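You operate a simulated robot arm through the tools that you are given. There is no shell and no other tool. Be economical: measure what you need, move in short steps, check, and stop when the job is done.

You run a simulated robot arm. Do the job below in one go: nothing can be reset, and whatever is moved stays where it is left.

## Task
Vent the tank to nought, drain it and put the coupler back in its holder.
Fine: open the white wheel first; shut the black wheel once the glass is empty; open the cover only at nought and leave it open.

It is judged by the outcome, as a careful person would: the job done as asked, and still so three seconds after it is handed in. It fails if anything else is knocked over, pushed out of place, dropped, spilled or broken. A push-on lid holds only when it is set on centred and level and pressed home; a screw cap is set on level and turned clockwise until tight.

## Robot
A 7-joint arm with a two-finger parallel gripper, fixed in place. Base frame: the origin is at the foot of the arm, x ahead of it, y to its left, z up. Readings come in mm, degrees, newtons and seconds.
With the tool pointing down near the work surface it reaches from about 240 to 680 mm from the base axis. Its first joint turns from -66.0 to 66.0 degrees. Payload 2.4 kg.
The TCP is the grasp point between the finger pads, 30 mm short of the fingertips. In the tool frame z runs along the fingers and y along their closing line. Largest opening 94 mm; finger width 28, thickness 10; the body of the gripper, 50 by 96 mm, starts 55 mm behind the TCP.
Orientation is told as [roll, pitch, yaw] about the base's x, y, z axes, in that order, counted from this pose: with the fingers straight down and closing along the base's y, the tool's x points along the base's -x, its y along +y and its z along -z.

## Interface
- The arm moves only by the tool send_rows. Its argument "rows" is text: rows parted by semicolons, each of 7 numbers parted by spaces: the turn, a rotation vector about the base's x, y, z in degrees, then the shift along the base's x, y, z in mm, then the gripper command, from -1 (shut) to 1 (fully open), values between in proportion. In form: rx ry rz x y z hand; .... A call has 1 to 20 rows; each row shifts and turns the commanded pose from where the row before left it. Each row takes 0.2 s and may step no farther than 50 mm and 8.6 degrees from the row before; otherwise, or with a gripper value out of range, the whole call is refused. A pose out of reach is approached as far as the arm can. The call stops where the force on the tool passes 40 N (or 10 N more than at its start, if that is more) or the arm is blocked; 0.2 s more then pass. The fingers move at their own pace (about 153 mm/s each) and stop on an object; they squeeze with about 42 N. The grip force told is the motor's: it shows also when the fingers shut on nothing. Time passes only in rows, and 0.2 s behind the last, so rows that do not move let the fingers close. It gives the time, the measured TCP pose, the force on the tool (base axes), the opening and the grip force at its end, in the units of the frame above (readings bear some noise), with the torque about the TCP (base axes, N m) and any sound that the robot's microphone picked up.
- Cameras (640 x 400 px; columns grow to the right, rows downward): "scene" is fixed at [56.4, 505.4, 1429]; the picture's right is [-0.41, -0.91, 0.00], its down [-0.65, 0.29, -0.71] and it looks along [0.65, -0.29, -0.71] (base axes); focal length 273 px, centre (320, 200). "wrist" rides on the gripper at [76, 14, -102] in the tool frame; the picture's right is [-0.18, 0.98, 0.00], its down [-0.75, -0.14, -0.64] and it looks along [-0.63, -0.12, 0.77] (tool axes); focal length 243 px, centre (320, 200). There is no depth. A picture from a camera that has moved, and an enlarged one, comes with that camera's place and axes in the base frame and with its lens.
- camera(camera): a new picture of that camera. It takes no simulated time.
- enlarge(camera, box): a new picture of the part [left, top, right, bottom] of that camera's present view, enlarged. It takes no simulated time.
- close_job(): hands the job in; it is judged then, once.

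Go step by step. Nothing tells you positions but the pictures and the camera data: compare them with the known pose of the tool, close in by small moves and look again before you grip or let go. The budget is 120 turns and 64 pictures, counting those below and the enlarged ones. Unless the task says otherwise, let go and move clear before handing in, and close with one line.

The tools are called after "Emit:" as a command line: name --argument value ..., lists and objects as JSON in quotes. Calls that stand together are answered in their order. send_rows: Moves the arm, as the interface text tells. Its arguments: {"type":"object","properties":{"rows":{"type":"string"}},"required":["rows"]} The other tools are called the same way: camera (camera) takes a picture; enlarge (camera, box) takes an enlarged picture of a part of a camera's view; close_job () hands the job in.

At the start:

```text
time_s: 0.0
ee_pos: [410.8, 126.6, 1173.8]
tcp_rot: [0.0, 0.0, 0.0]
contact_force: [-0.1, 0.0, -0.2]
moment: [-0.02, 0.01, -0.01]
grip_width: 94.1
grasp_force: 0.1
```

scene: 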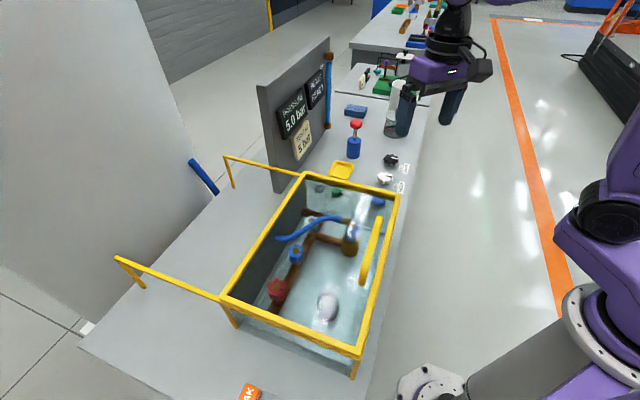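
wrist: 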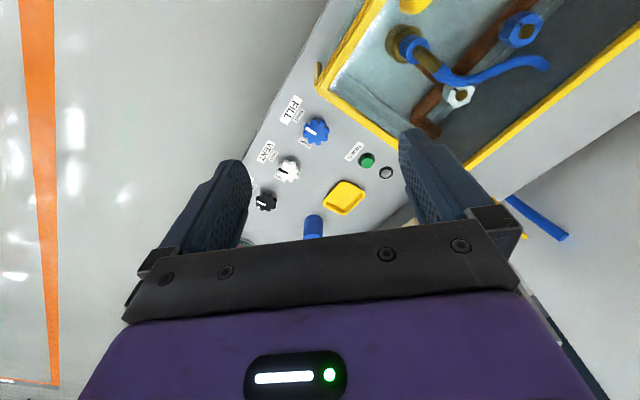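

I see a bench with a tank behind a yellow-framed cover, gauge signs, and white/black/blue wheels. I'll enlarge to see the details before moving.

Emit:
enlarge --camera "scene" --box '[240, 30, 440, 210]'

Emit:
enlarge --camera "scene" --box '[200, 150, 420, 400]'

Emit:
enlarge --camera "wrist" --box '[220, 0, 640, 250]'

```text
2.22 times, centred on (340, 120) of scene
camera zoom: at [56.4, 505.4, 1429.0], right [-0.41, -0.91, 0.0], down [-0.65, 0.29, -0.71], along [0.65, -0.29, -0.71], focal length 607 px, centre (276, 378)
```

zoom: 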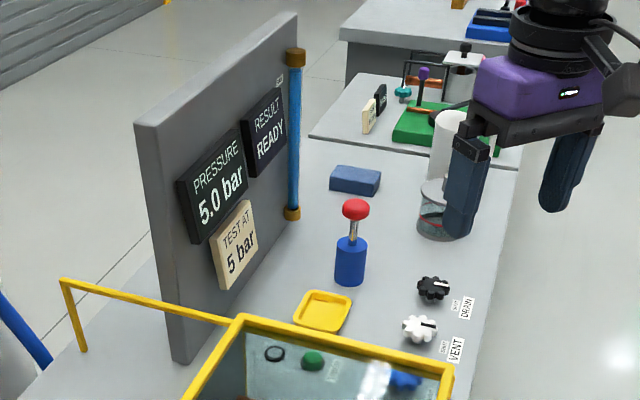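

```text
1.60 times, centred on (310, 275) of scene
camera zoom: at [56.4, 505.4, 1429.0], right [-0.41, -0.91, 0.0], down [-0.65, 0.29, -0.71], along [0.65, -0.29, -0.71], focal length 437 px, centre (336, 80)
```

zoom: 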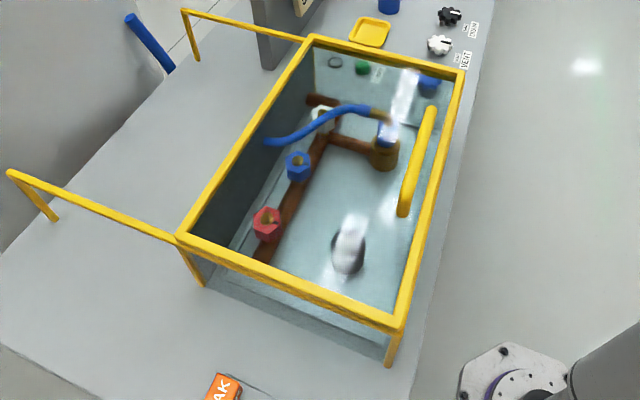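

```text
1.52 times, centred on (430, 125) of wrist
camera zoom: at [334.2, 142.2, 1277.3], right [0.18, 0.98, 0.0], down [0.75, -0.14, 0.64], along [0.63, -0.12, -0.77], focal length 370 px, centre (152, 314)
```

zoom: 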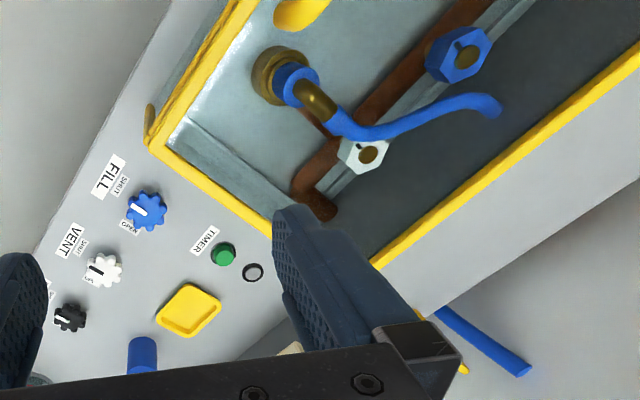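

Triangulating, the white wheel is near (596, 25, 844), and the bench edge runs along (1,-1). I'll turn to yaw 45 and look at the wheels from nearer.

Emit:
send_rows --rows "0 0 7.5 6 -34 -20 1; 0 0 7.5 6 -34 -20 1; 0 0 7.5 6 -34 -20 1; 0 0 7.5 6 -34 -20 1; 0 0 7.5 6 -34 -20 1; 0 0 7.5 6 -34 -20 1; 0 0 0 0 0 0 1"

Emit:
camera --camera "wrist"

```text
time_s: 1.6
ee_pos: [447.0, -79.1, 1053.2]
tcp_rot: [0.0, 0.0, 45.2]
contact_force: [0.8, 0.4, -0.1]
moment: [0.05, 0.04, 0.0]
grip_width: 93.7
grasp_force: 0.0
```

```text
58 pictures are left
camera wrist: at [382.7, -121.4, 1157.2], right [-0.57, 0.82, 0.0], down [0.63, 0.43, 0.64], along [0.53, 0.36, -0.77], focal length 243 px, centre (320, 200)
```

wrist: 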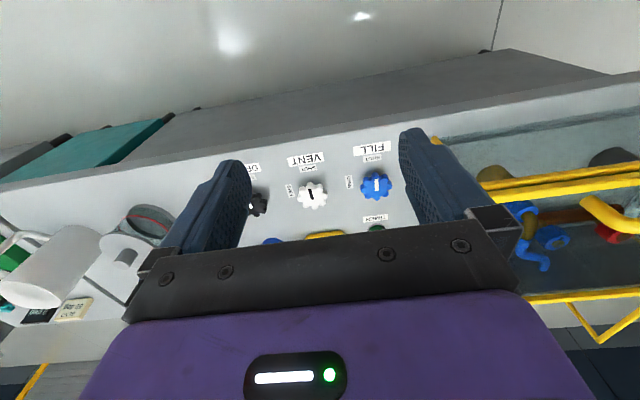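

The wheels are in view. I'll enlarge for labels and pointers.

Emit:
enlarge --camera "wrist" --box '[220, 120, 420, 245]'

```text
3.20 times, centred on (320, 182) of wrist
camera zoom: at [382.7, -121.4, 1157.2], right [-0.57, 0.82, 0.0], down [0.63, 0.43, 0.64], along [0.53, 0.36, -0.77], focal length 776 px, centre (320, 256)
```

zoom: 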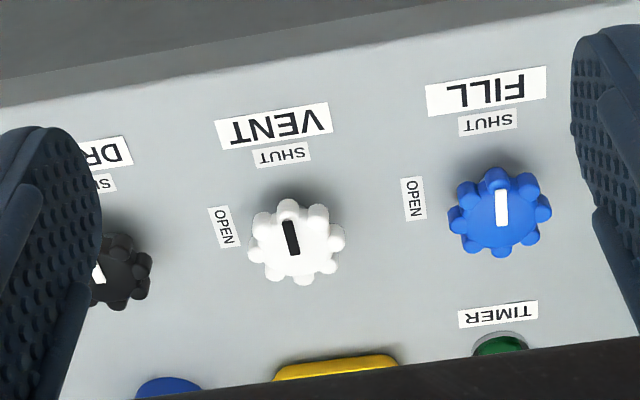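

White wheel top is about (609, 17, 828), with its pointer on SHUT; opening is a 90° counterclockwise turn. I'll go above it at yaw -22 and look.

Emit:
send_rows --rows "0 0 -7.5 18 10.7 -14.8 1;0 0 -7.5 18 10.7 -14.8 1;0 0 -7.5 18 10.7 -14.8 1;0 0 -7.5 18 10.7 -14.8 1;0 0 -7.5 18 10.7 -14.8 1;0 0 -7.5 18 10.7 -14.8 1;0 0 -7.5 18 10.7 -14.8 1;0 0 -7.5 18 10.7 -14.8 1;0 0 -7.5 18 10.7 -14.8 1;0 0 0 0 0 0 1"

Emit:
camera --camera "wrist"

Emit:
enlarge --camera "scene" --box '[300, 90, 460, 190]'

```text
time_s: 3.8
ee_pos: [608.2, 17.1, 920.2]
tcp_rot: [0.0, 0.0, -22.7]
contact_force: [0.4, 0.4, -0.2]
moment: [-0.01, 0.0, -0.02]
grip_width: 94.0
grasp_force: 0.1
```

```text
56 pictures are left
camera wrist: at [543.1, 62.4, 1023.9], right [0.55, 0.84, 0.0], down [0.64, -0.42, 0.64], along [0.54, -0.35, -0.77], focal length 243 px, centre (320, 200)
```

wrist: 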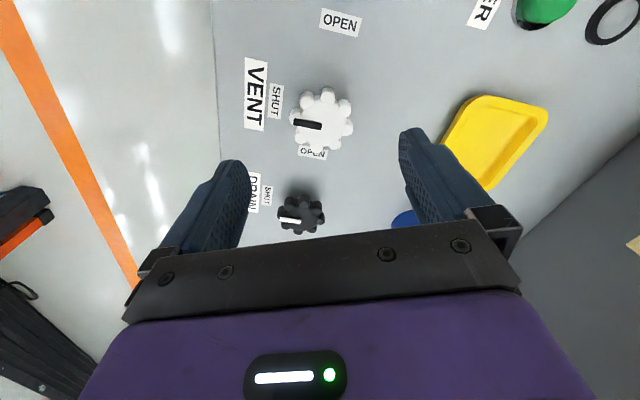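

```text
4.00 times, centred on (380, 140) of scene
camera zoom: at [56.4, 505.4, 1429.0], right [-0.41, -0.91, 0.0], down [-0.65, 0.29, -0.71], along [0.65, -0.29, -0.71], focal length 1092 px, centre (80, 440)
```

zoom: 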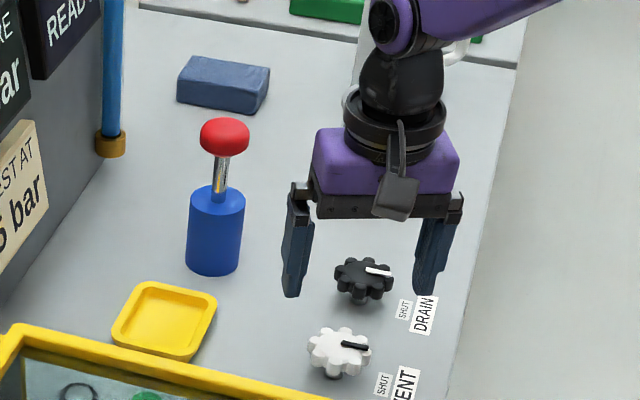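

The wheel is nearly on the tool axis, at about (613, 19.5) with its top near z 821. I'll shift slightly, go down to 828 and close.

Emit:
send_rows --rows "0 0 0 4.6 2.5 0 1;0 0 0 0 0 -30 1;0 0 0 0 0 -30 1;0 0 0 0 0 -20 1;0 0 0 0 0 -12 1;0 0 0 0 0 0 0.4"

Emit:
camera --camera "wrist"

Emit:
enlarge --camera "scene" --box '[300, 90, 460, 190]'

```text
time_s: 5.2
ee_pos: [613.6, 19.0, 831.3]
tcp_rot: [0.1, -0.3, -22.5]
contact_force: [-1.2, -1.3, 13.9]
moment: [-0.45, 0.39, 0.01]
grip_width: 66.3
grasp_force: 0.7
```

```text
54 pictures are left
camera wrist: at [547.4, 64.0, 933.4], right [0.55, 0.84, 0.0], down [0.64, -0.42, 0.64], along [0.54, -0.35, -0.76], focal length 243 px, centre (320, 200)
```

wrist: 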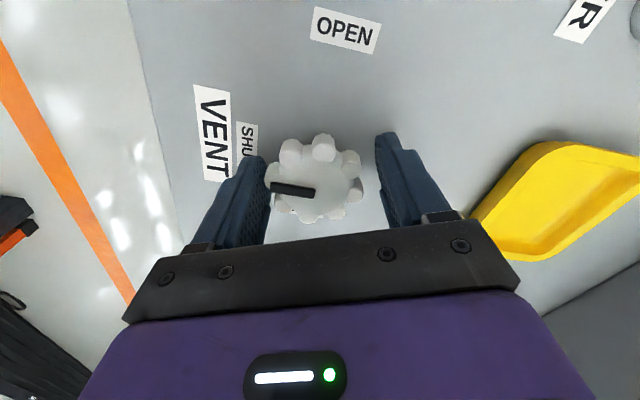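

```text
4.00 times, centred on (380, 140) of scene
camera zoom: at [56.2, 505.3, 1429.0], right [-0.41, -0.91, 0.0], down [-0.65, 0.29, -0.71], along [0.65, -0.29, -0.71], focal length 1092 px, centre (80, 440)
```

zoom: 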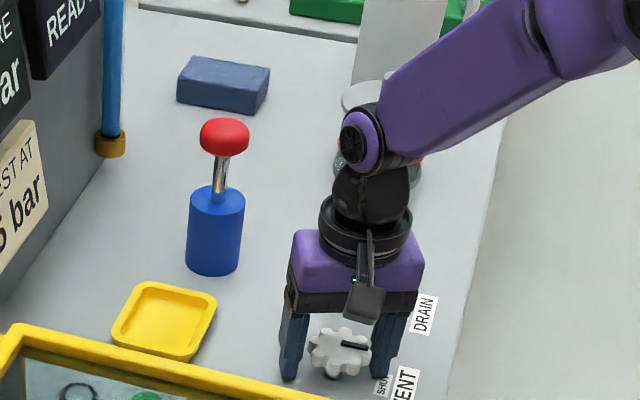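

Fingertips touch the bench (bench about z 801). I'll raise 6 mm and close on the wheel.

Emit:
send_rows --rows "0 0 0 0 0 6 0.4;0 0 0 0 0 0 0.1;0 0 0 0 0 0 -0.3;0 0 0 0 0 0 -1;0 0 0 0 0 0 -1"

```text
time_s: 6.4
ee_pos: [610.3, 17.6, 832.9]
tcp_rot: [-0.1, 0.1, -22.7]
contact_force: [-0.9, -17.1, -15.6]
moment: [0.17, -0.46, 0.03]
grip_width: 49.5
grasp_force: 44.9
```

It grips at 49.5 mm. I'll ease the side load slightly and turn 30° first.

Emit:
send_rows --rows "0 0 0 -1 -1.5 -1 -1;0 0 5 0 0 0 -1;0 0 5 0 0 0 -1;0 0 5 0 0 0 -1;0 0 5 0 0 0 -1;0 0 5 0 0 0 -1;0 0 5 0 0 0 -1"

Emit:
camera --camera "wrist"

```text
time_s: 8.0
ee_pos: [611.7, 18.4, 834.2]
tcp_rot: [0.0, 0.1, 7.6]
contact_force: [-15.5, -17.5, 5.1]
moment: [-0.28, -0.59, -0.02]
grip_width: 49.1
grasp_force: 45.1
```

```text
52 pictures are left
camera wrist: at [534.1, 23.7, 937.4], right [0.05, 1.0, 0.0], down [0.77, -0.04, 0.64], along [0.64, -0.04, -0.77], focal length 243 px, centre (320, 200)
```

wrist: 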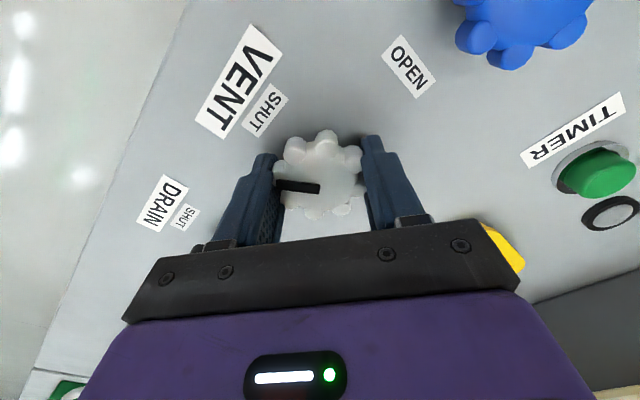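

The wheel turns with the hand. I'll go on for the remaining 60°.

Emit:
send_rows --rows "0 0 5 -1 -1 0 -1;0 0 5 0 0 0 -1;0 0 5 0 0 0 -1;0 0 5 0 0 0 -1;0 0 5 0 0 0 -1;0 0 5 0 0 0 -1;0 0 5 0 0 0 -1;0 0 5 0 0 0 -1;0 0 5 0 0 0 -1;0 0 5 0 0 0 -1;0 0 5 0 0 0 -1;0 0 5 0 0 0 -1;0 0 0 0 0 0 -1"

Emit:
camera --camera "wrist"

Emit:
enlarge --camera "scene" --box '[250, 40, 410, 160]'

```text
time_s: 10.8
ee_pos: [611.8, 16.6, 833.8]
tcp_rot: [-0.1, -0.1, 67.4]
contact_force: [2.9, -12.7, -6.4]
moment: [0.54, 0.02, -1.86]
grip_width: 49.3
grasp_force: 45.2
```

```text
51 pictures are left
camera wrist: at [568.6, -45.4, 937.2], right [-0.84, 0.55, 0.0], down [0.42, 0.64, 0.64], along [0.35, 0.54, -0.77], focal length 243 px, centre (320, 200)
```

wrist: 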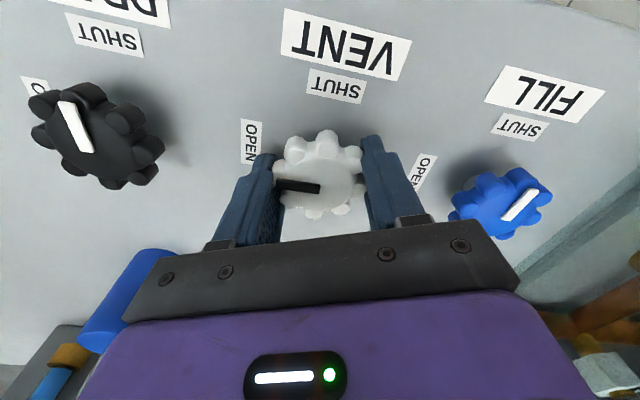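

```text
3.33 times, centred on (330, 100) of scene
camera zoom: at [56.7, 505.1, 1429.1], right [-0.41, -0.91, 0.0], down [-0.65, 0.29, -0.71], along [0.64, -0.29, -0.71], focal length 910 px, centre (287, 533)
```

zoom: 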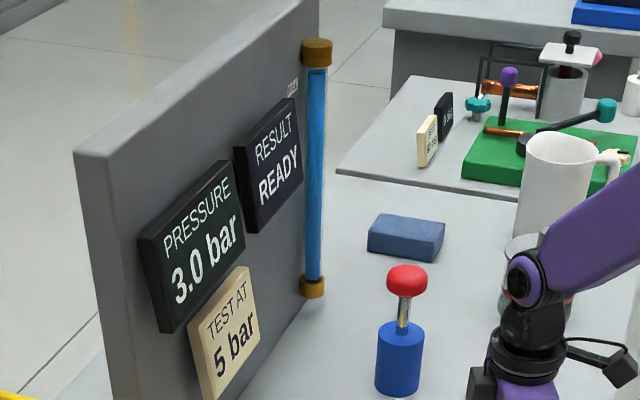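

The white wheel is at its stop at OPEN, and pressure is falling (3.0 bar). I'll let go, rise, and move over the black wheel near (696, -64).

Emit:
send_rows --rows "0 0 0 0 0 0 0.3;0 0 0 0 0 0 1;0 0 0 0 0 30 1;0 0 0 0 0 40 1;0 0 -7.5 7 -7 0 1;0 0 -7.5 7 -7 0 1;0 0 -7.5 7 -7 0 1;0 0 -7.5 7 -7 0 1;0 0 -7.5 7 -7 0 1;0 0 -7.5 7 -7 0 1;0 0 -7.5 7 -7 0 1;0 0 -7.5 7 -7 0 1;0 0 -7.5 7 -7 0 1;0 0 -7.5 7 -7 0 1;0 0 -7.5 7 -7 0 1;0 0 -7.5 7 -7 0 1;0 0 0 0 0 0 1"

Emit:
camera --camera "wrist"

Emit:
enlarge --camera "scene" --box '[250, 40, 450, 200]'

```text
time_s: 14.4
ee_pos: [691.1, -64.3, 902.3]
tcp_rot: [0.0, 0.0, -22.6]
contact_force: [-0.4, 0.2, -0.3]
moment: [-0.01, 0.02, 0.01]
grip_width: 93.8
grasp_force: 0.0
out of reach, approached as far as the arm can: row 16
```

```text
49 pictures are left
camera wrist: at [625.9, -20.1, 1006.4], right [0.55, 0.84, 0.0], down [0.64, -0.42, 0.64], along [0.54, -0.35, -0.77], focal length 243 px, centre (320, 200)
```

wrist: 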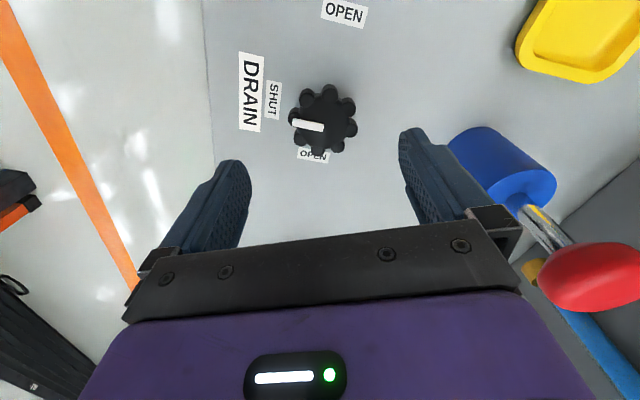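

```text
2.50 times, centred on (350, 120) of scene
camera zoom: at [56.4, 505.4, 1429.0], right [-0.41, -0.91, 0.0], down [-0.65, 0.29, -0.71], along [0.65, -0.29, -0.71], focal length 682 px, centre (245, 400)
```

zoom: 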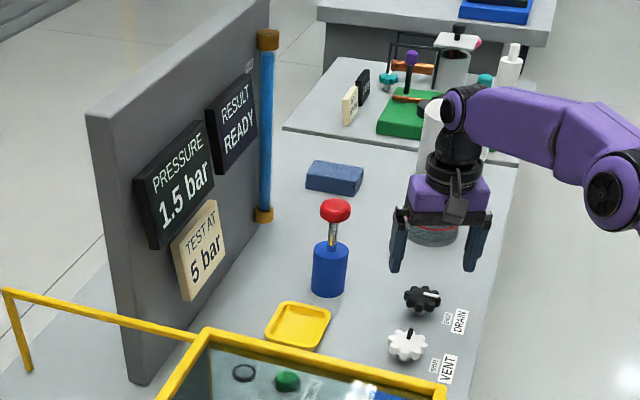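

Reach is good here: black wheel about (690, -59). Pressure is 1.5 bar and falling; I'll align, descend and wait for nought before turning it.

Emit:
send_rows --rows "0 0 0 -4.5 8 0 1;0 0 0 0 0 -20 1;0 0 0 0 0 -25 1;0 0 0 0 0 -22 1;0 0 0 0 0 0 0.4;0 0 0 0 0 0 0.4;0 0 0 0 0 0 0.4"

Emit:
camera --camera "wrist"

```text
time_s: 16.0
ee_pos: [687.3, -56.2, 837.5]
tcp_rot: [0.1, 0.0, -22.6]
contact_force: [0.2, -0.4, -0.3]
moment: [0.01, 0.01, 0.01]
grip_width: 66.0
grasp_force: 0.1
```

```text
47 pictures are left
camera wrist: at [621.4, -12.1, 940.8], right [0.55, 0.84, 0.0], down [0.64, -0.42, 0.64], along [0.54, -0.35, -0.77], focal length 243 px, centre (320, 200)
```

wrist: 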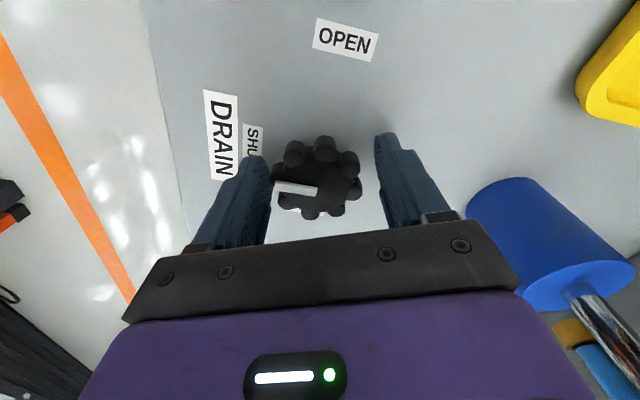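

The wheel centre is about (690, -59). I'll trim the position, then check the pressure.

Emit:
send_rows --rows "0 0 0 2.5 -3 -3 0.4;0 0 0 0 0 0 0.4;0 0 0 0 0 0 0.4;0 0 0 0 0 0 0.4;0 0 0 0 0 0 0.4"

Emit:
enlarge --camera "scene" --box '[270, 60, 390, 140]'

```text
time_s: 17.2
ee_pos: [684.3, -58.9, 833.7]
tcp_rot: [0.0, 0.0, -22.6]
contact_force: [-0.7, -0.3, -0.3]
moment: [0.0, 0.0, 0.0]
grip_width: 65.7
grasp_force: 0.0
out of reach, approached as far as the arm can: row 1
```

```text
5.00 times, centred on (330, 100) of scene
camera zoom: at [56.4, 505.4, 1429.0], right [-0.41, -0.91, 0.0], down [-0.65, 0.29, -0.71], along [0.65, -0.29, -0.71], focal length 1365 px, centre (270, 700)
```

zoom: 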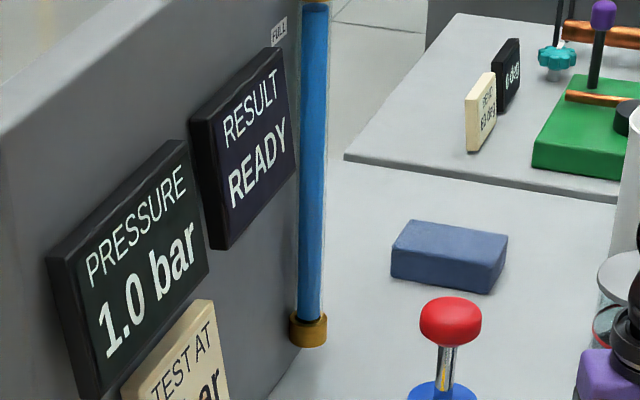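

This is 6 mm short of reach, so a 4° outward tilt will gain it. I'll tilt, then centre.

Emit:
send_rows --rows "0 -2.5 0 1 0 1 0.4;0 -2.5 0 1 0 1 0.4;0 0 0 4 0 0 0.4;0 0 0 0 0 0 0.4"

Emit:
camera --camera "wrist"

```text
time_s: 18.2
ee_pos: [690.8, -58.8, 836.0]
tcp_rot: [1.9, -4.6, -22.6]
contact_force: [-0.4, 0.4, -0.2]
moment: [-0.02, 0.0, 0.0]
grip_width: 65.8
grasp_force: 0.1
```

```text
45 pictures are left
camera wrist: at [617.4, -15.4, 933.7], right [0.54, 0.84, 0.05], down [0.58, -0.42, 0.7], along [0.6, -0.35, -0.72], focal length 243 px, centre (320, 200)
```

wrist: 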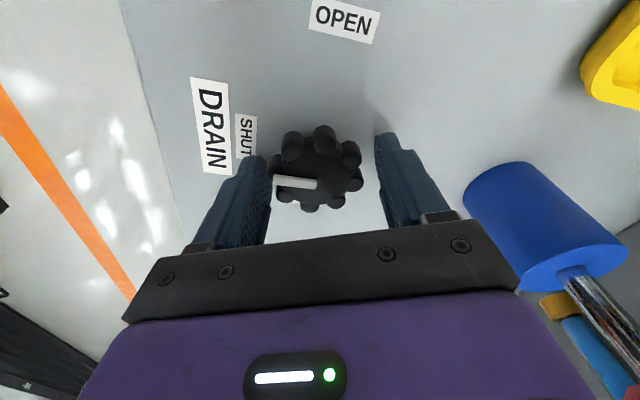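

Centred. I'll close on the wheel and check the pressure.

Emit:
send_rows --rows "0 0 0 0 0 -1 0.1;0 0 0 0 0 0 -0.3;0 0 0 0 0 0 -1;0 0 0 0 0 0 -1;0 0 0 0 0 0 -1;0 0 0 0 0 0 -1;0 0 0 0 0 0 -1;0 0 0 0 0 0 -1"

Emit:
enlarge --camera "scene" --box '[270, 60, 390, 140]'

```text
time_s: 20.0
ee_pos: [691.7, -62.1, 835.3]
tcp_rot: [1.9, -4.7, -22.6]
contact_force: [-5.9, -8.2, 10.7]
moment: [-0.35, 0.73, 0.09]
grip_width: 50.0
grasp_force: 44.9
```

```text
5.00 times, centred on (330, 100) of scene
camera zoom: at [56.1, 505.2, 1429.1], right [-0.41, -0.91, 0.0], down [-0.65, 0.29, -0.71], along [0.65, -0.29, -0.71], focal length 1365 px, centre (270, 700)
```

zoom: 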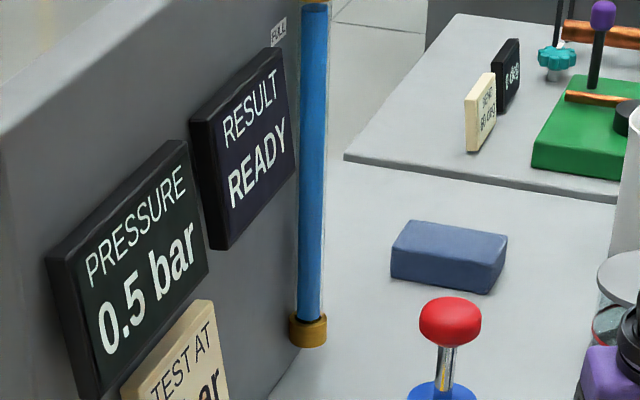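

Pressure is 0.5 bar and decaying. I'll wait while holding the wheel still, easing the side load.

Emit:
send_rows --rows "0 0 0 0 -2 0 -1;0 0 0 0 0 0 -1;0 0 0 0 0 0 -1;0 0 0 0 0 0 -1;0 0 0 0 0 0 -1;0 0 0 0 0 0 -1;0 0 0 0 0 0 -1;0 0 0 0 0 0 -1;0 0 0 0 0 0 -1;0 0 0 0 0 0 -1;0 0 0 0 0 0 -1;0 0 0 0 0 0 -1;0 0 0 0 0 0 -1;0 0 0 0 0 0 -1;0 0 0 0 0 0 -1;0 0 0 0 0 0 -1;0 0 0 0 0 0 -1;0 0 0 0 0 0 -1;0 0 0 0 0 0 -1;0 0 0 0 0 0 -1"

Emit:
send_rows --rows "0 0 0 0 0 0 -1;0 0 0 0 0 0 -1;0 0 0 0 0 0 -1;0 0 0 0 0 0 -1;0 0 0 0 0 0 -1;0 0 0 0 0 0 -1;0 0 0 0 0 0 -1;0 0 0 0 0 0 -1;0 0 0 0 0 0 -1;0 0 0 0 0 0 -1;0 0 0 0 0 0 -1;0 0 0 0 0 0 -1;0 0 0 0 0 0 -1;0 0 0 0 0 0 -1;0 0 0 0 0 0 -1;0 0 0 0 0 0 -1;0 0 0 0 0 0 -1;0 0 0 0 0 0 -1;0 0 0 0 0 0 -1;0 0 0 0 0 0 -1"

Emit:
enlarge --camera "scene" --box '[270, 60, 390, 140]'

```text
time_s: 24.2
ee_pos: [690.4, -61.4, 834.9]
tcp_rot: [1.9, -4.7, -22.4]
contact_force: [-13.1, 10.4, 22.3]
moment: [-0.26, 0.33, 0.02]
grip_width: 50.2
grasp_force: 44.9
```

```text
time_s: 28.4
ee_pos: [689.7, -61.4, 835.2]
tcp_rot: [1.9, -4.7, -22.5]
contact_force: [-12.3, 14.2, 19.6]
moment: [-0.17, 0.25, 0.03]
grip_width: 50.1
grasp_force: 44.7
```

```text
5.00 times, centred on (330, 100) of scene
camera zoom: at [55.7, 505.7, 1428.9], right [-0.41, -0.91, 0.0], down [-0.65, 0.29, -0.71], along [0.65, -0.29, -0.71], focal length 1365 px, centre (270, 700)
```

zoom: 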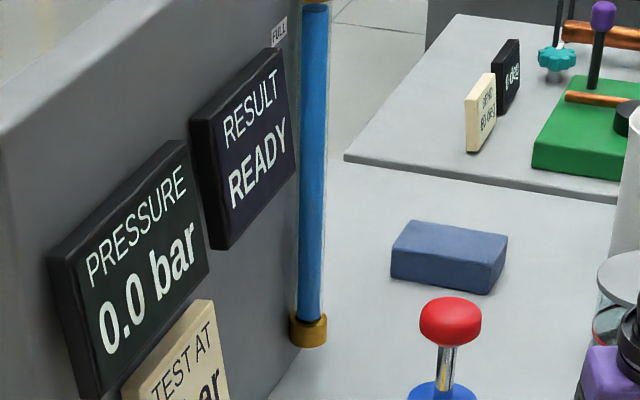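

The pressure reads 0.0. Now I'll open the black wheel a quarter turn counterclockwise about the tilted tool axis.

Emit:
send_rows --rows "0 0 0 0 1 1 -1;-0.43 0 4.98 0 0 0 -1;-0.43 0 4.98 0 0 0 -1;-0.43 0 4.98 0 0 0 -1;-0.43 0 4.98 0 0 0 -1;-0.43 0 4.98 0 0 0 -1;-0.43 0 4.98 0 0 0 -1;-0.43 0 4.98 0 0 0 -1;-0.43 0 4.98 0 0 0 -1;-0.43 0 4.98 0 0 0 -1"

```text
time_s: 30.6
ee_pos: [690.7, -60.3, 834.3]
tcp_rot: [-1.7, -4.6, 22.6]
contact_force: [-4.0, 10.7, 2.2]
moment: [1.83, 0.36, 0.02]
grip_width: 50.4
grasp_force: 44.9
```

Emit:
send_rows --rows "-0.43 0 4.98 0 0 0 -1;-0.43 0 4.98 0 0 0 -1;-0.43 0 4.98 0 0 0 -1;-0.43 0 4.98 0 0 0 -1;-0.43 0 4.98 0 0 0 -1;-0.43 0 4.98 0 0 0 -1;-0.43 0 4.98 0 0 0 -1;-0.43 0 4.98 0 0 0 -1;-0.43 0 4.98 0 0 0 -1;0 0 0 0 0 0 -1"

Emit:
camera --camera "wrist"

Emit:
enlarge --camera "scene" --box '[270, 60, 390, 140]'

```text
time_s: 32.8
ee_pos: [689.0, -58.5, 834.5]
tcp_rot: [-4.1, -2.0, 67.5]
contact_force: [-16.7, 13.4, -2.4]
moment: [1.46, 0.46, -0.02]
grip_width: 51.2
grasp_force: 45.1
```

```text
42 pictures are left
camera wrist: at [639.0, -122.2, 934.6], right [-0.84, 0.55, -0.06], down [0.37, 0.64, 0.68], along [0.41, 0.54, -0.73], focal length 243 px, centre (320, 200)
```

wrist: 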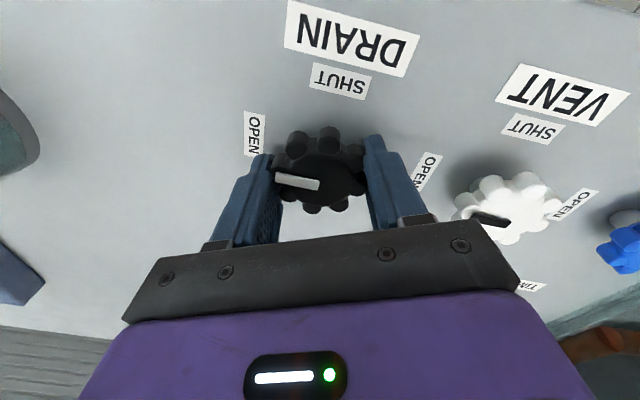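

```text
5.00 times, centred on (330, 100) of scene
camera zoom: at [56.1, 505.6, 1428.9], right [-0.41, -0.91, 0.0], down [-0.65, 0.29, -0.71], along [0.65, -0.29, -0.71], focal length 1365 px, centre (270, 700)
```

zoom: 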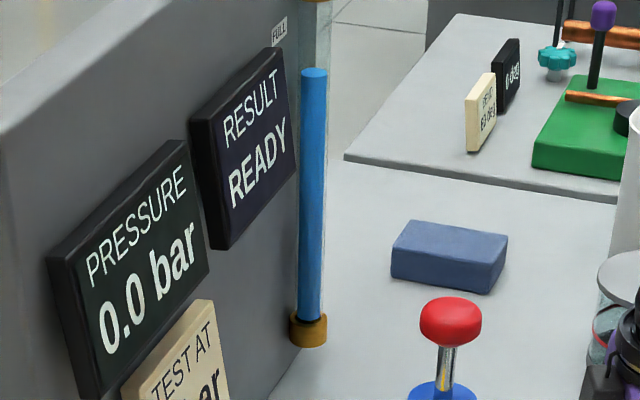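

The glass is falling. I'll wait with the wheel held.

Emit:
send_rows --rows "0 0 0 0 0 0 -1;0 0 0 0 0 0 -1;0 0 0 0 0 0 -1;0 0 0 0 0 0 -1;0 0 0 0 0 0 -1;0 0 0 0 0 0 -1;0 0 0 0 0 0 -1;0 0 0 0 0 0 -1;0 0 0 0 0 0 -1;0 0 0 0 0 0 -1;0 0 0 0 0 0 -1;0 0 0 0 0 0 -1;0 0 0 0 0 0 -1;0 0 0 0 0 0 -1;0 0 0 0 0 0 -1;0 0 0 0 0 0 -1;0 0 0 0 0 0 -1;0 0 0 0 0 0 -1;0 0 0 0 0 0 -1;0 0 0 0 0 0 -1"

Emit:
send_rows --rows "0 0 0 0 0 0 -1;0 0 0 0 0 0 -1;0 0 0 0 0 0 -1;0 0 0 0 0 0 -1;0 0 0 0 0 0 -1;0 0 0 0 0 0 -1;0 0 0 0 0 0 -1;0 0 0 0 0 0 -1;0 0 0 0 0 0 -1;0 0 0 0 0 0 -1;0 0 0 0 0 0 -1;0 0 0 0 0 0 -1;0 0 0 0 0 0 -1;0 0 0 0 0 0 -1;0 0 0 0 0 0 -1;0 0 0 0 0 0 -1;0 0 0 0 0 0 -1;0 0 0 0 0 0 -1;0 0 0 0 0 0 -1;0 0 0 0 0 0 -1"

Emit:
enlarge --camera "scene" --box '[270, 60, 390, 140]'

```text
time_s: 37.0
ee_pos: [688.6, -58.9, 835.6]
tcp_rot: [-4.0, -1.9, 67.7]
contact_force: [-16.0, 14.4, -5.6]
moment: [0.62, 0.89, -0.03]
grip_width: 51.0
grasp_force: 44.9
```

```text
time_s: 41.2
ee_pos: [689.1, -58.5, 833.8]
tcp_rot: [-4.1, -1.9, 67.6]
contact_force: [-15.2, 15.3, -6.2]
moment: [0.59, 0.9, -0.02]
grip_width: 51.2
grasp_force: 45.2
```

```text
5.00 times, centred on (330, 100) of scene
camera zoom: at [56.2, 505.7, 1428.9], right [-0.41, -0.91, 0.0], down [-0.65, 0.29, -0.71], along [0.65, -0.29, -0.71], focal length 1365 px, centre (270, 700)
```

zoom: 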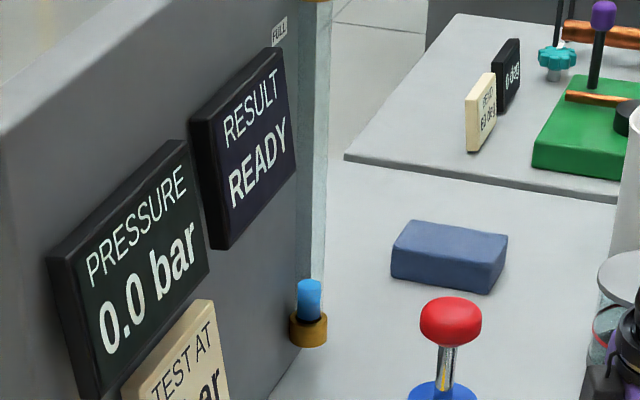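

Nearly empty; a few seconds more.

Emit:
send_rows --rows "0 0 0 0 0 0 -1;0 0 0 0 0 0 -1;0 0 0 0 0 0 -1;0 0 0 0 0 0 -1;0 0 0 0 0 0 -1;0 0 0 0 0 0 -1;0 0 0 0 0 0 -1;0 0 0 0 0 0 -1;0 0 0 0 0 0 -1;0 0 0 0 0 0 -1;0 0 0 0 0 0 -1;0 0 0 0 0 0 -1;0 0 0 0 0 0 -1;0 0 0 0 0 0 -1;0 0 0 0 0 0 -1"

Emit:
enlarge --camera "scene" --box '[270, 60, 390, 140]'

```text
time_s: 44.4
ee_pos: [689.8, -59.1, 834.2]
tcp_rot: [-4.1, -1.8, 67.6]
contact_force: [-14.5, 15.1, -5.5]
moment: [0.59, 0.89, 0.0]
grip_width: 51.2
grasp_force: 44.9
```

```text
5.00 times, centred on (330, 100) of scene
camera zoom: at [56.2, 505.7, 1428.9], right [-0.41, -0.91, 0.0], down [-0.65, 0.29, -0.71], along [0.65, -0.29, -0.71], focal length 1365 px, centre (270, 700)
```

zoom: 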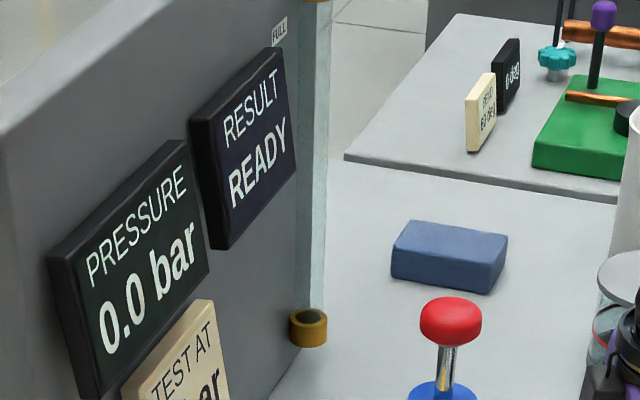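

The glass is empty. I'll shut the black wheel clockwise.

Emit:
send_rows --rows "0 0 0 0 0 0 -1;0 0 0 0 0 0 -1;0.43 0 -4.98 0 0 0 -1;0.43 0 -4.98 0 0 0 -1;0.43 0 -4.98 0 0 0 -1;0.43 0 -4.98 0 0 0 -1;0.43 0 -4.98 0 0 0 -1;0.43 0 -4.98 0 0 0 -1;0.43 0 -4.98 0 0 0 -1;0.43 0 -4.98 0 0 0 -1;0.43 0 -4.98 0 0 0 -1"

Emit:
send_rows --rows "0.43 0 -4.98 0 0 0 -1;0.43 0 -4.98 0 0 0 -1;0.43 0 -4.98 0 0 0 -1;0.43 0 -4.98 0 0 0 -1;0.43 0 -4.98 0 0 0 -1;0.43 0 -4.98 0 0 0 -1;0.43 0 -4.98 0 0 0 -1;0.43 0 -4.98 0 0 0 -1;0.43 0 -4.98 0 0 0 -1;0.2 0 -2 0 0 0 -1;0 0 0 0 0 0 -1"

Emit:
camera --camera "wrist"

```text
time_s: 46.8
ee_pos: [689.2, -60.6, 835.3]
tcp_rot: [-1.5, -4.2, 22.5]
contact_force: [-21.5, 13.0, -0.6]
moment: [-0.11, 0.7, 0.02]
grip_width: 49.7
grasp_force: 44.7
```

```text
time_s: 49.2
ee_pos: [689.7, -60.7, 836.4]
tcp_rot: [1.9, -4.3, -24.7]
contact_force: [-19.8, 10.6, -2.5]
moment: [-1.54, 0.14, 0.02]
grip_width: 49.1
grasp_force: 44.9
```

```text
38 pictures are left
camera wrist: at [617.8, -14.2, 933.5], right [0.57, 0.82, 0.05], down [0.57, -0.44, 0.69], along [0.59, -0.37, -0.72], focal length 243 px, centre (320, 200)
```

wrist: 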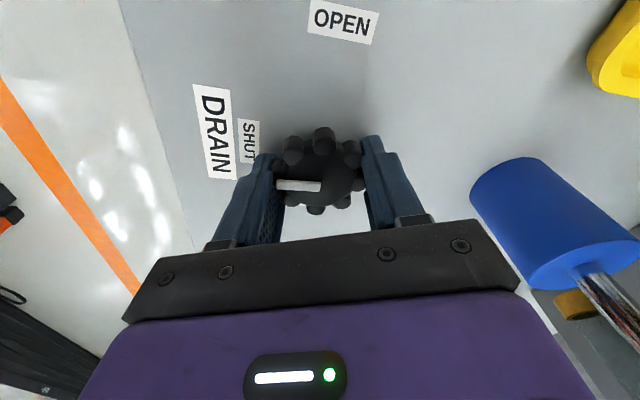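

It's about shut, but I feel no stop torque yet; I'll turn a little further clockwise until it meets the stop.

Emit:
send_rows --rows "0.2 0 -2.5 0 0 0 -1;0.2 0 -2.5 0 0 0 -1;0.2 0 -2.5 0 0 0 -1;0 0 0 0 0 0 -1"

Emit:
camera --camera "wrist"

```text
time_s: 50.2
ee_pos: [689.2, -59.8, 836.5]
tcp_rot: [2.4, -3.9, -32.0]
contact_force: [-21.3, 8.7, -0.9]
moment: [-1.36, 0.11, 1.37]
grip_width: 49.1
grasp_force: 45.1
```

```text
37 pictures are left
camera wrist: at [623.7, -6.1, 934.0], right [0.67, 0.74, 0.05], down [0.51, -0.52, 0.69], along [0.53, -0.43, -0.73], focal length 243 px, centre (320, 200)
```

wrist: 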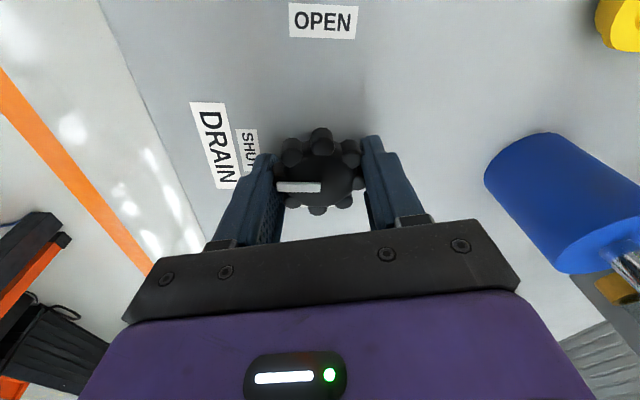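

The black wheel is shut against its stop. I'll let go, rise, and go look at the cover.

Emit:
send_rows --rows "0 0 0 0 0 0 0.3;0 0 0 0 0 0 1;0 0 0 0 0 30 1;0 0 0 0 0 40 1;0 5 0 0 0 40 1;0 0 0 -10 0 40 1;0 0 7 -30 15 20 1;0 0 7 -40 22 10 1;0 0 7 -40 22 10 1;0 0 7 -40 22 10 1;0 0 7 -40 22 10 1;0 0 7 -40 22 10 1;0 0 7 -40 22 10 1;0 0 7 -40 22 10 1;0 0 7 -40 22 10 1;0 0 7 -40 22 10 1;0 0 7 -40 22 10 1;0 0 0 -30 22 10 1;0 0 0 -30 22 0 1"

Emit:
camera --camera "wrist"

Emit:
camera --camera "scene"

```text
time_s: 54.2
ee_pos: [189.2, 217.8, 1115.8]
tcp_rot: [0.0, 0.0, 45.1]
contact_force: [0.0, 0.0, -0.4]
moment: [0.01, -0.01, 0.0]
grip_width: 94.0
grasp_force: 0.1
```

```text
36 pictures are left
camera wrist: at [124.3, 175.9, 1218.7], right [-0.56, 0.83, 0.0], down [0.63, 0.43, 0.64], along [0.53, 0.36, -0.77], focal length 243 px, centre (320, 200)
```

wrist: 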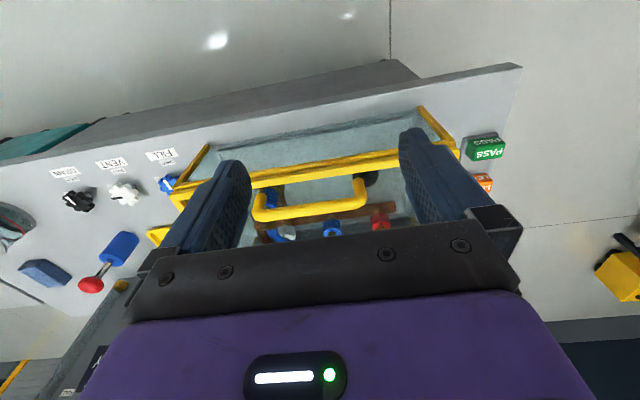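

```text
35 pictures are left
```

scene: 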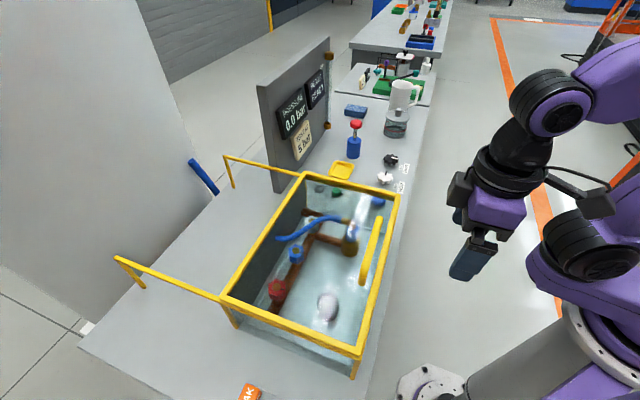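

The pressure is 0.0. The cover's front edge runs from about (430,120) to (150,397) at z≈950, hinged at the rear. The handle bar's middle is near (302,286,980). I'll turn to yaw -45 so the fingers straddle the bar, and look from above it.

Emit:
send_rows --rows "0 0 -7.5 9 5.5 0 1;0 0 -7.5 9 5.5 0 1;0 0 -7.5 9 5.5 0 1;0 0 -7.5 9 5.5 0 1;0 0 -7.5 9 5.5 0 1;0 0 -7.5 9 5.5 0 1;0 0 -7.5 9 5.5 0 1;0 0 -7.5 9 5.5 0 1;0 0 -7.5 9 5.5 0 1;0 0 -7.5 9 5.5 0 1;0 0 -7.5 9 5.5 -10 1;0 0 -7.5 9 5.5 -10 1;0 0 0 5 2 -20 1;0 0 0 0 0 0 1"

Emit:
camera --camera "wrist"

Emit:
enlarge --camera "scene" --box '[200, 120, 460, 380]'

```text
time_s: 57.2
ee_pos: [305.5, 287.8, 1074.8]
tcp_rot: [0.0, 0.0, -45.1]
contact_force: [-0.1, -0.2, -0.1]
moment: [0.02, 0.01, -0.01]
grip_width: 93.8
grasp_force: 0.0
```

```text
34 pictures are left
camera wrist: at [261.5, 352.7, 1178.6], right [0.83, 0.56, 0.0], down [0.43, -0.63, 0.64], along [0.36, -0.53, -0.77], focal length 243 px, centre (320, 200)
```

wrist: 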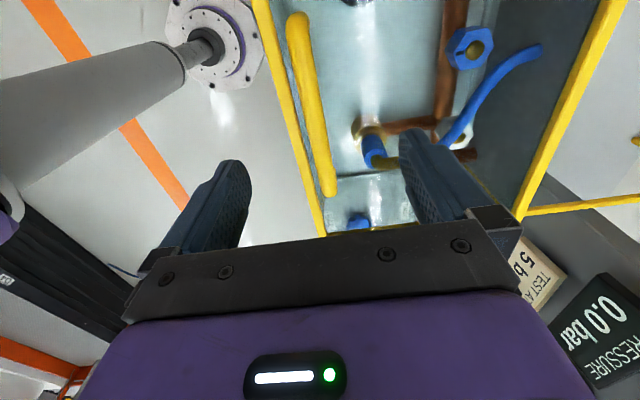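

```text
1.54 times, centred on (330, 250) of scene
camera zoom: at [56.4, 505.4, 1429.0], right [-0.41, -0.91, 0.0], down [-0.65, 0.29, -0.71], along [0.65, -0.29, -0.71], focal length 420 px, centre (305, 123)
```

zoom: 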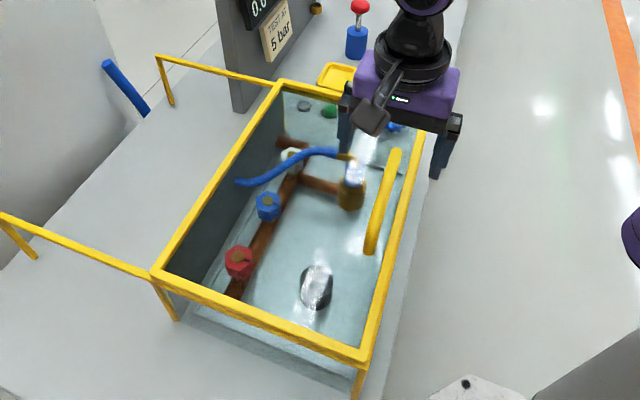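

The bar sits under the hand. I'll shift 4 mm toward the front, part-close, and descend to z 1000.

Emit:
send_rows --rows "0 0 0 -3 -3 0 0.3;0 0 0 0 0 -25 0.3;0 0 0 0 0 -25 0.3;0 0 0 0 0 -22 0.3;0 0 0 0 0 0 0.3"

Emit:
camera --camera "wrist"

Emit:
enlarge --camera "scene" --box '[300, 150, 460, 270]'

```text
time_s: 58.4
ee_pos: [301.5, 283.5, 1003.7]
tcp_rot: [-0.1, 0.0, -45.0]
contact_force: [0.2, 0.3, -0.2]
moment: [-0.03, -0.01, 0.0]
grip_width: 61.1
grasp_force: 0.2
```

```text
32 pictures are left
camera wrist: at [257.5, 349.2, 1107.0], right [0.83, 0.56, 0.0], down [0.43, -0.63, 0.64], along [0.36, -0.53, -0.77], focal length 243 px, centre (320, 200)
```

wrist: 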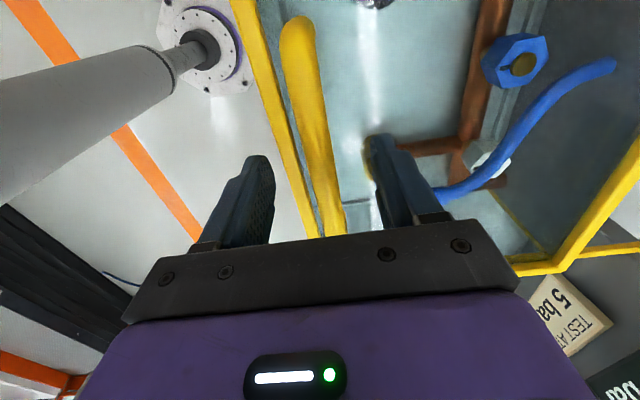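

```text
3.33 times, centred on (380, 210) of scene
camera zoom: at [56.4, 505.4, 1429.0], right [-0.41, -0.91, 0.0], down [-0.65, 0.29, -0.71], along [0.65, -0.29, -0.71], focal length 910 px, centre (120, 167)
```

zoom: 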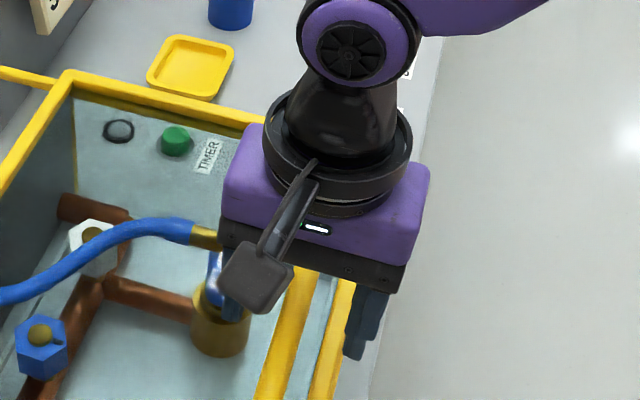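

The bar is centred between the fingers. I'll descend a bit more and close gently.

Emit:
send_rows --rows "0 0 0 0 0 -6 0.3;0 0 0 0 0 -4 0.3;0 0 0 0 0 0 -0.3;0 0 0 0 0 0 -1;0 0 0 0 0 0 -1;0 0 0 0 0 0 -1"

Emit:
camera --camera "wrist"

```text
time_s: 59.8
ee_pos: [301.6, 284.0, 994.1]
tcp_rot: [0.1, 0.0, -45.1]
contact_force: [6.3, 7.0, -7.8]
moment: [0.18, 0.06, 0.0]
grip_width: 15.6
grasp_force: 45.0
```

```text
30 pictures are left
camera wrist: at [258.0, 350.3, 1097.5], right [0.83, 0.56, 0.0], down [0.43, -0.63, 0.64], along [0.36, -0.53, -0.77], focal length 243 px, centre (320, 200)
```

wrist: 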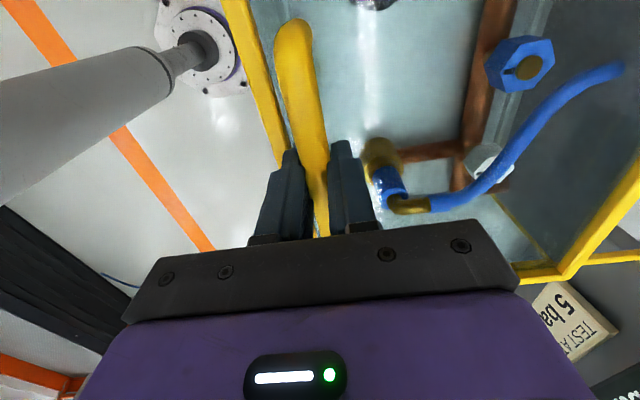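

The handle is gripped (15.6 mm). I'll lift along the hinge arc, first 30°.

Emit:
send_rows --rows "0 0 0 1.3 1.3 10.2 -1;0 0 0 1.4 1.4 10 -1;0 0 0 4 4 19.8 -1;0 0 0 5.2 5.2 19.1 -1;0 0 0 0 0 0 -1"

Emit:
enlarge --camera "scene" --box '[200, 120, 460, 380]'

```text
time_s: 60.1
ee_pos: [303.3, 284.4, 993.7]
tcp_rot: [-0.1, 0.1, -45.0]
contact_force: [6.3, 5.5, -13.3]
moment: [0.33, 0.15, 0.02]
grip_width: 15.5
grasp_force: 44.5
stopped in row 1: the force on the tool passed its limit at 88 N (the readings are from after the stop); the commanded pose is now the measured one
```

```text
1.54 times, centred on (330, 250) of scene
camera zoom: at [56.7, 505.6, 1428.9], right [-0.41, -0.91, 0.0], down [-0.65, 0.29, -0.71], along [0.64, -0.29, -0.71], focal length 420 px, centre (305, 123)
```

zoom: 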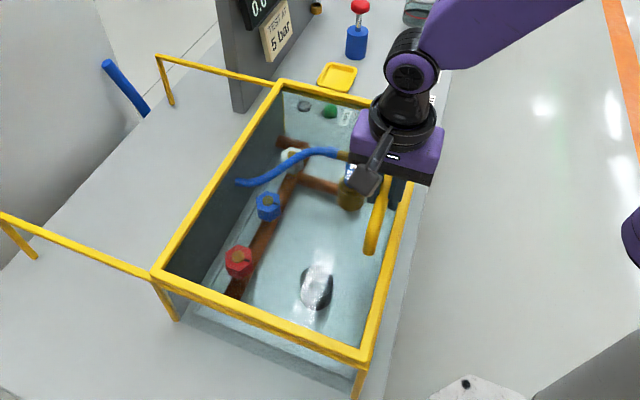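

Lifting meets a hard resistance, while the rails run back level with the cover by about 230 mm: it is a sliding cover. I'll slide it gently rearward along (1,1).

Emit:
send_rows --rows "0 0 0 2 2 0 -1;0 0 0 3 3 0 -1;0 0 0 4 4 0 -1;0 0 0 5 5 0 -1;0 0 0 0 0 0 -1"

Emit:
enlarge --camera "scene" --box '[200, 120, 460, 380]'

```text
time_s: 61.3
ee_pos: [315.2, 298.0, 994.8]
tcp_rot: [-0.3, 0.0, -45.1]
contact_force: [4.2, -5.3, -12.3]
moment: [-0.02, 0.06, 0.1]
grip_width: 15.7
grasp_force: 44.8
```

```text
1.54 times, centred on (330, 250) of scene
camera zoom: at [56.7, 505.3, 1429.0], right [-0.41, -0.91, 0.0], down [-0.65, 0.29, -0.71], along [0.65, -0.29, -0.71], focal length 420 px, centre (305, 123)
```

zoom: 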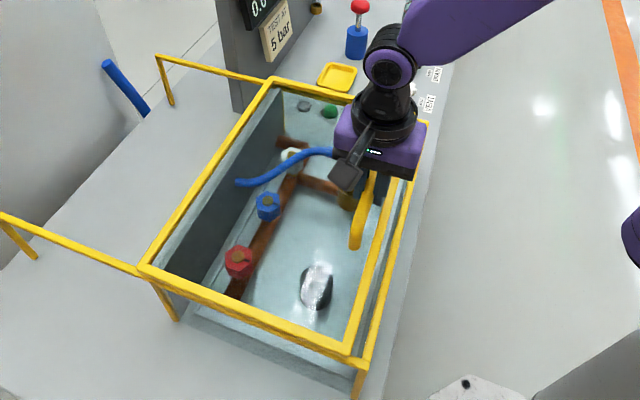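

It slides freely. I'll continue rearward.

Emit:
send_rows --rows "0 0 0 8 8 0 -1;0 0 0 10 10 0 -1;0 0 0 10 10 0 -1;0 0 0 10 10 0 -1;0 0 0 10 10 0 -1;0 0 0 10 10 0 -1;0 0 0 10 10 0 -1;0 0 0 10 10 0 -1;0 0 0 10 10 0 -1;0 0 0 10 10 0 -1;0 0 0 10 10 0 -1;0 0 0 10 10 0 -1;0 0 0 10 10 0 -1;0 0 0 6 6 0 -1;0 0 0 0 0 0 -1"

Emit:
camera --camera "scene"

```text
time_s: 64.5
ee_pos: [451.0, 431.0, 994.8]
tcp_rot: [-0.2, -0.1, -45.0]
contact_force: [-2.7, -1.6, -6.6]
moment: [-0.11, 0.01, 0.07]
grip_width: 15.7
grasp_force: 44.8
```

```text
27 pictures are left
```

scene: 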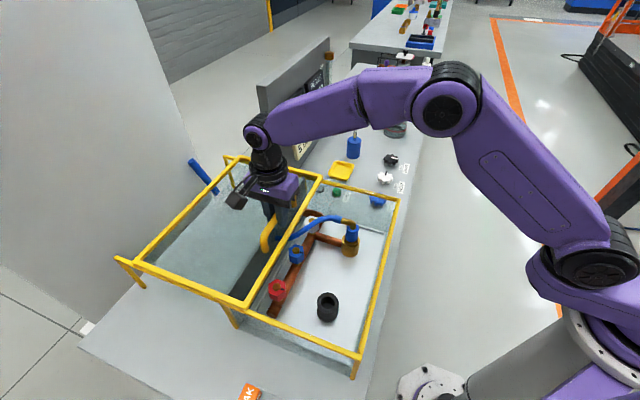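

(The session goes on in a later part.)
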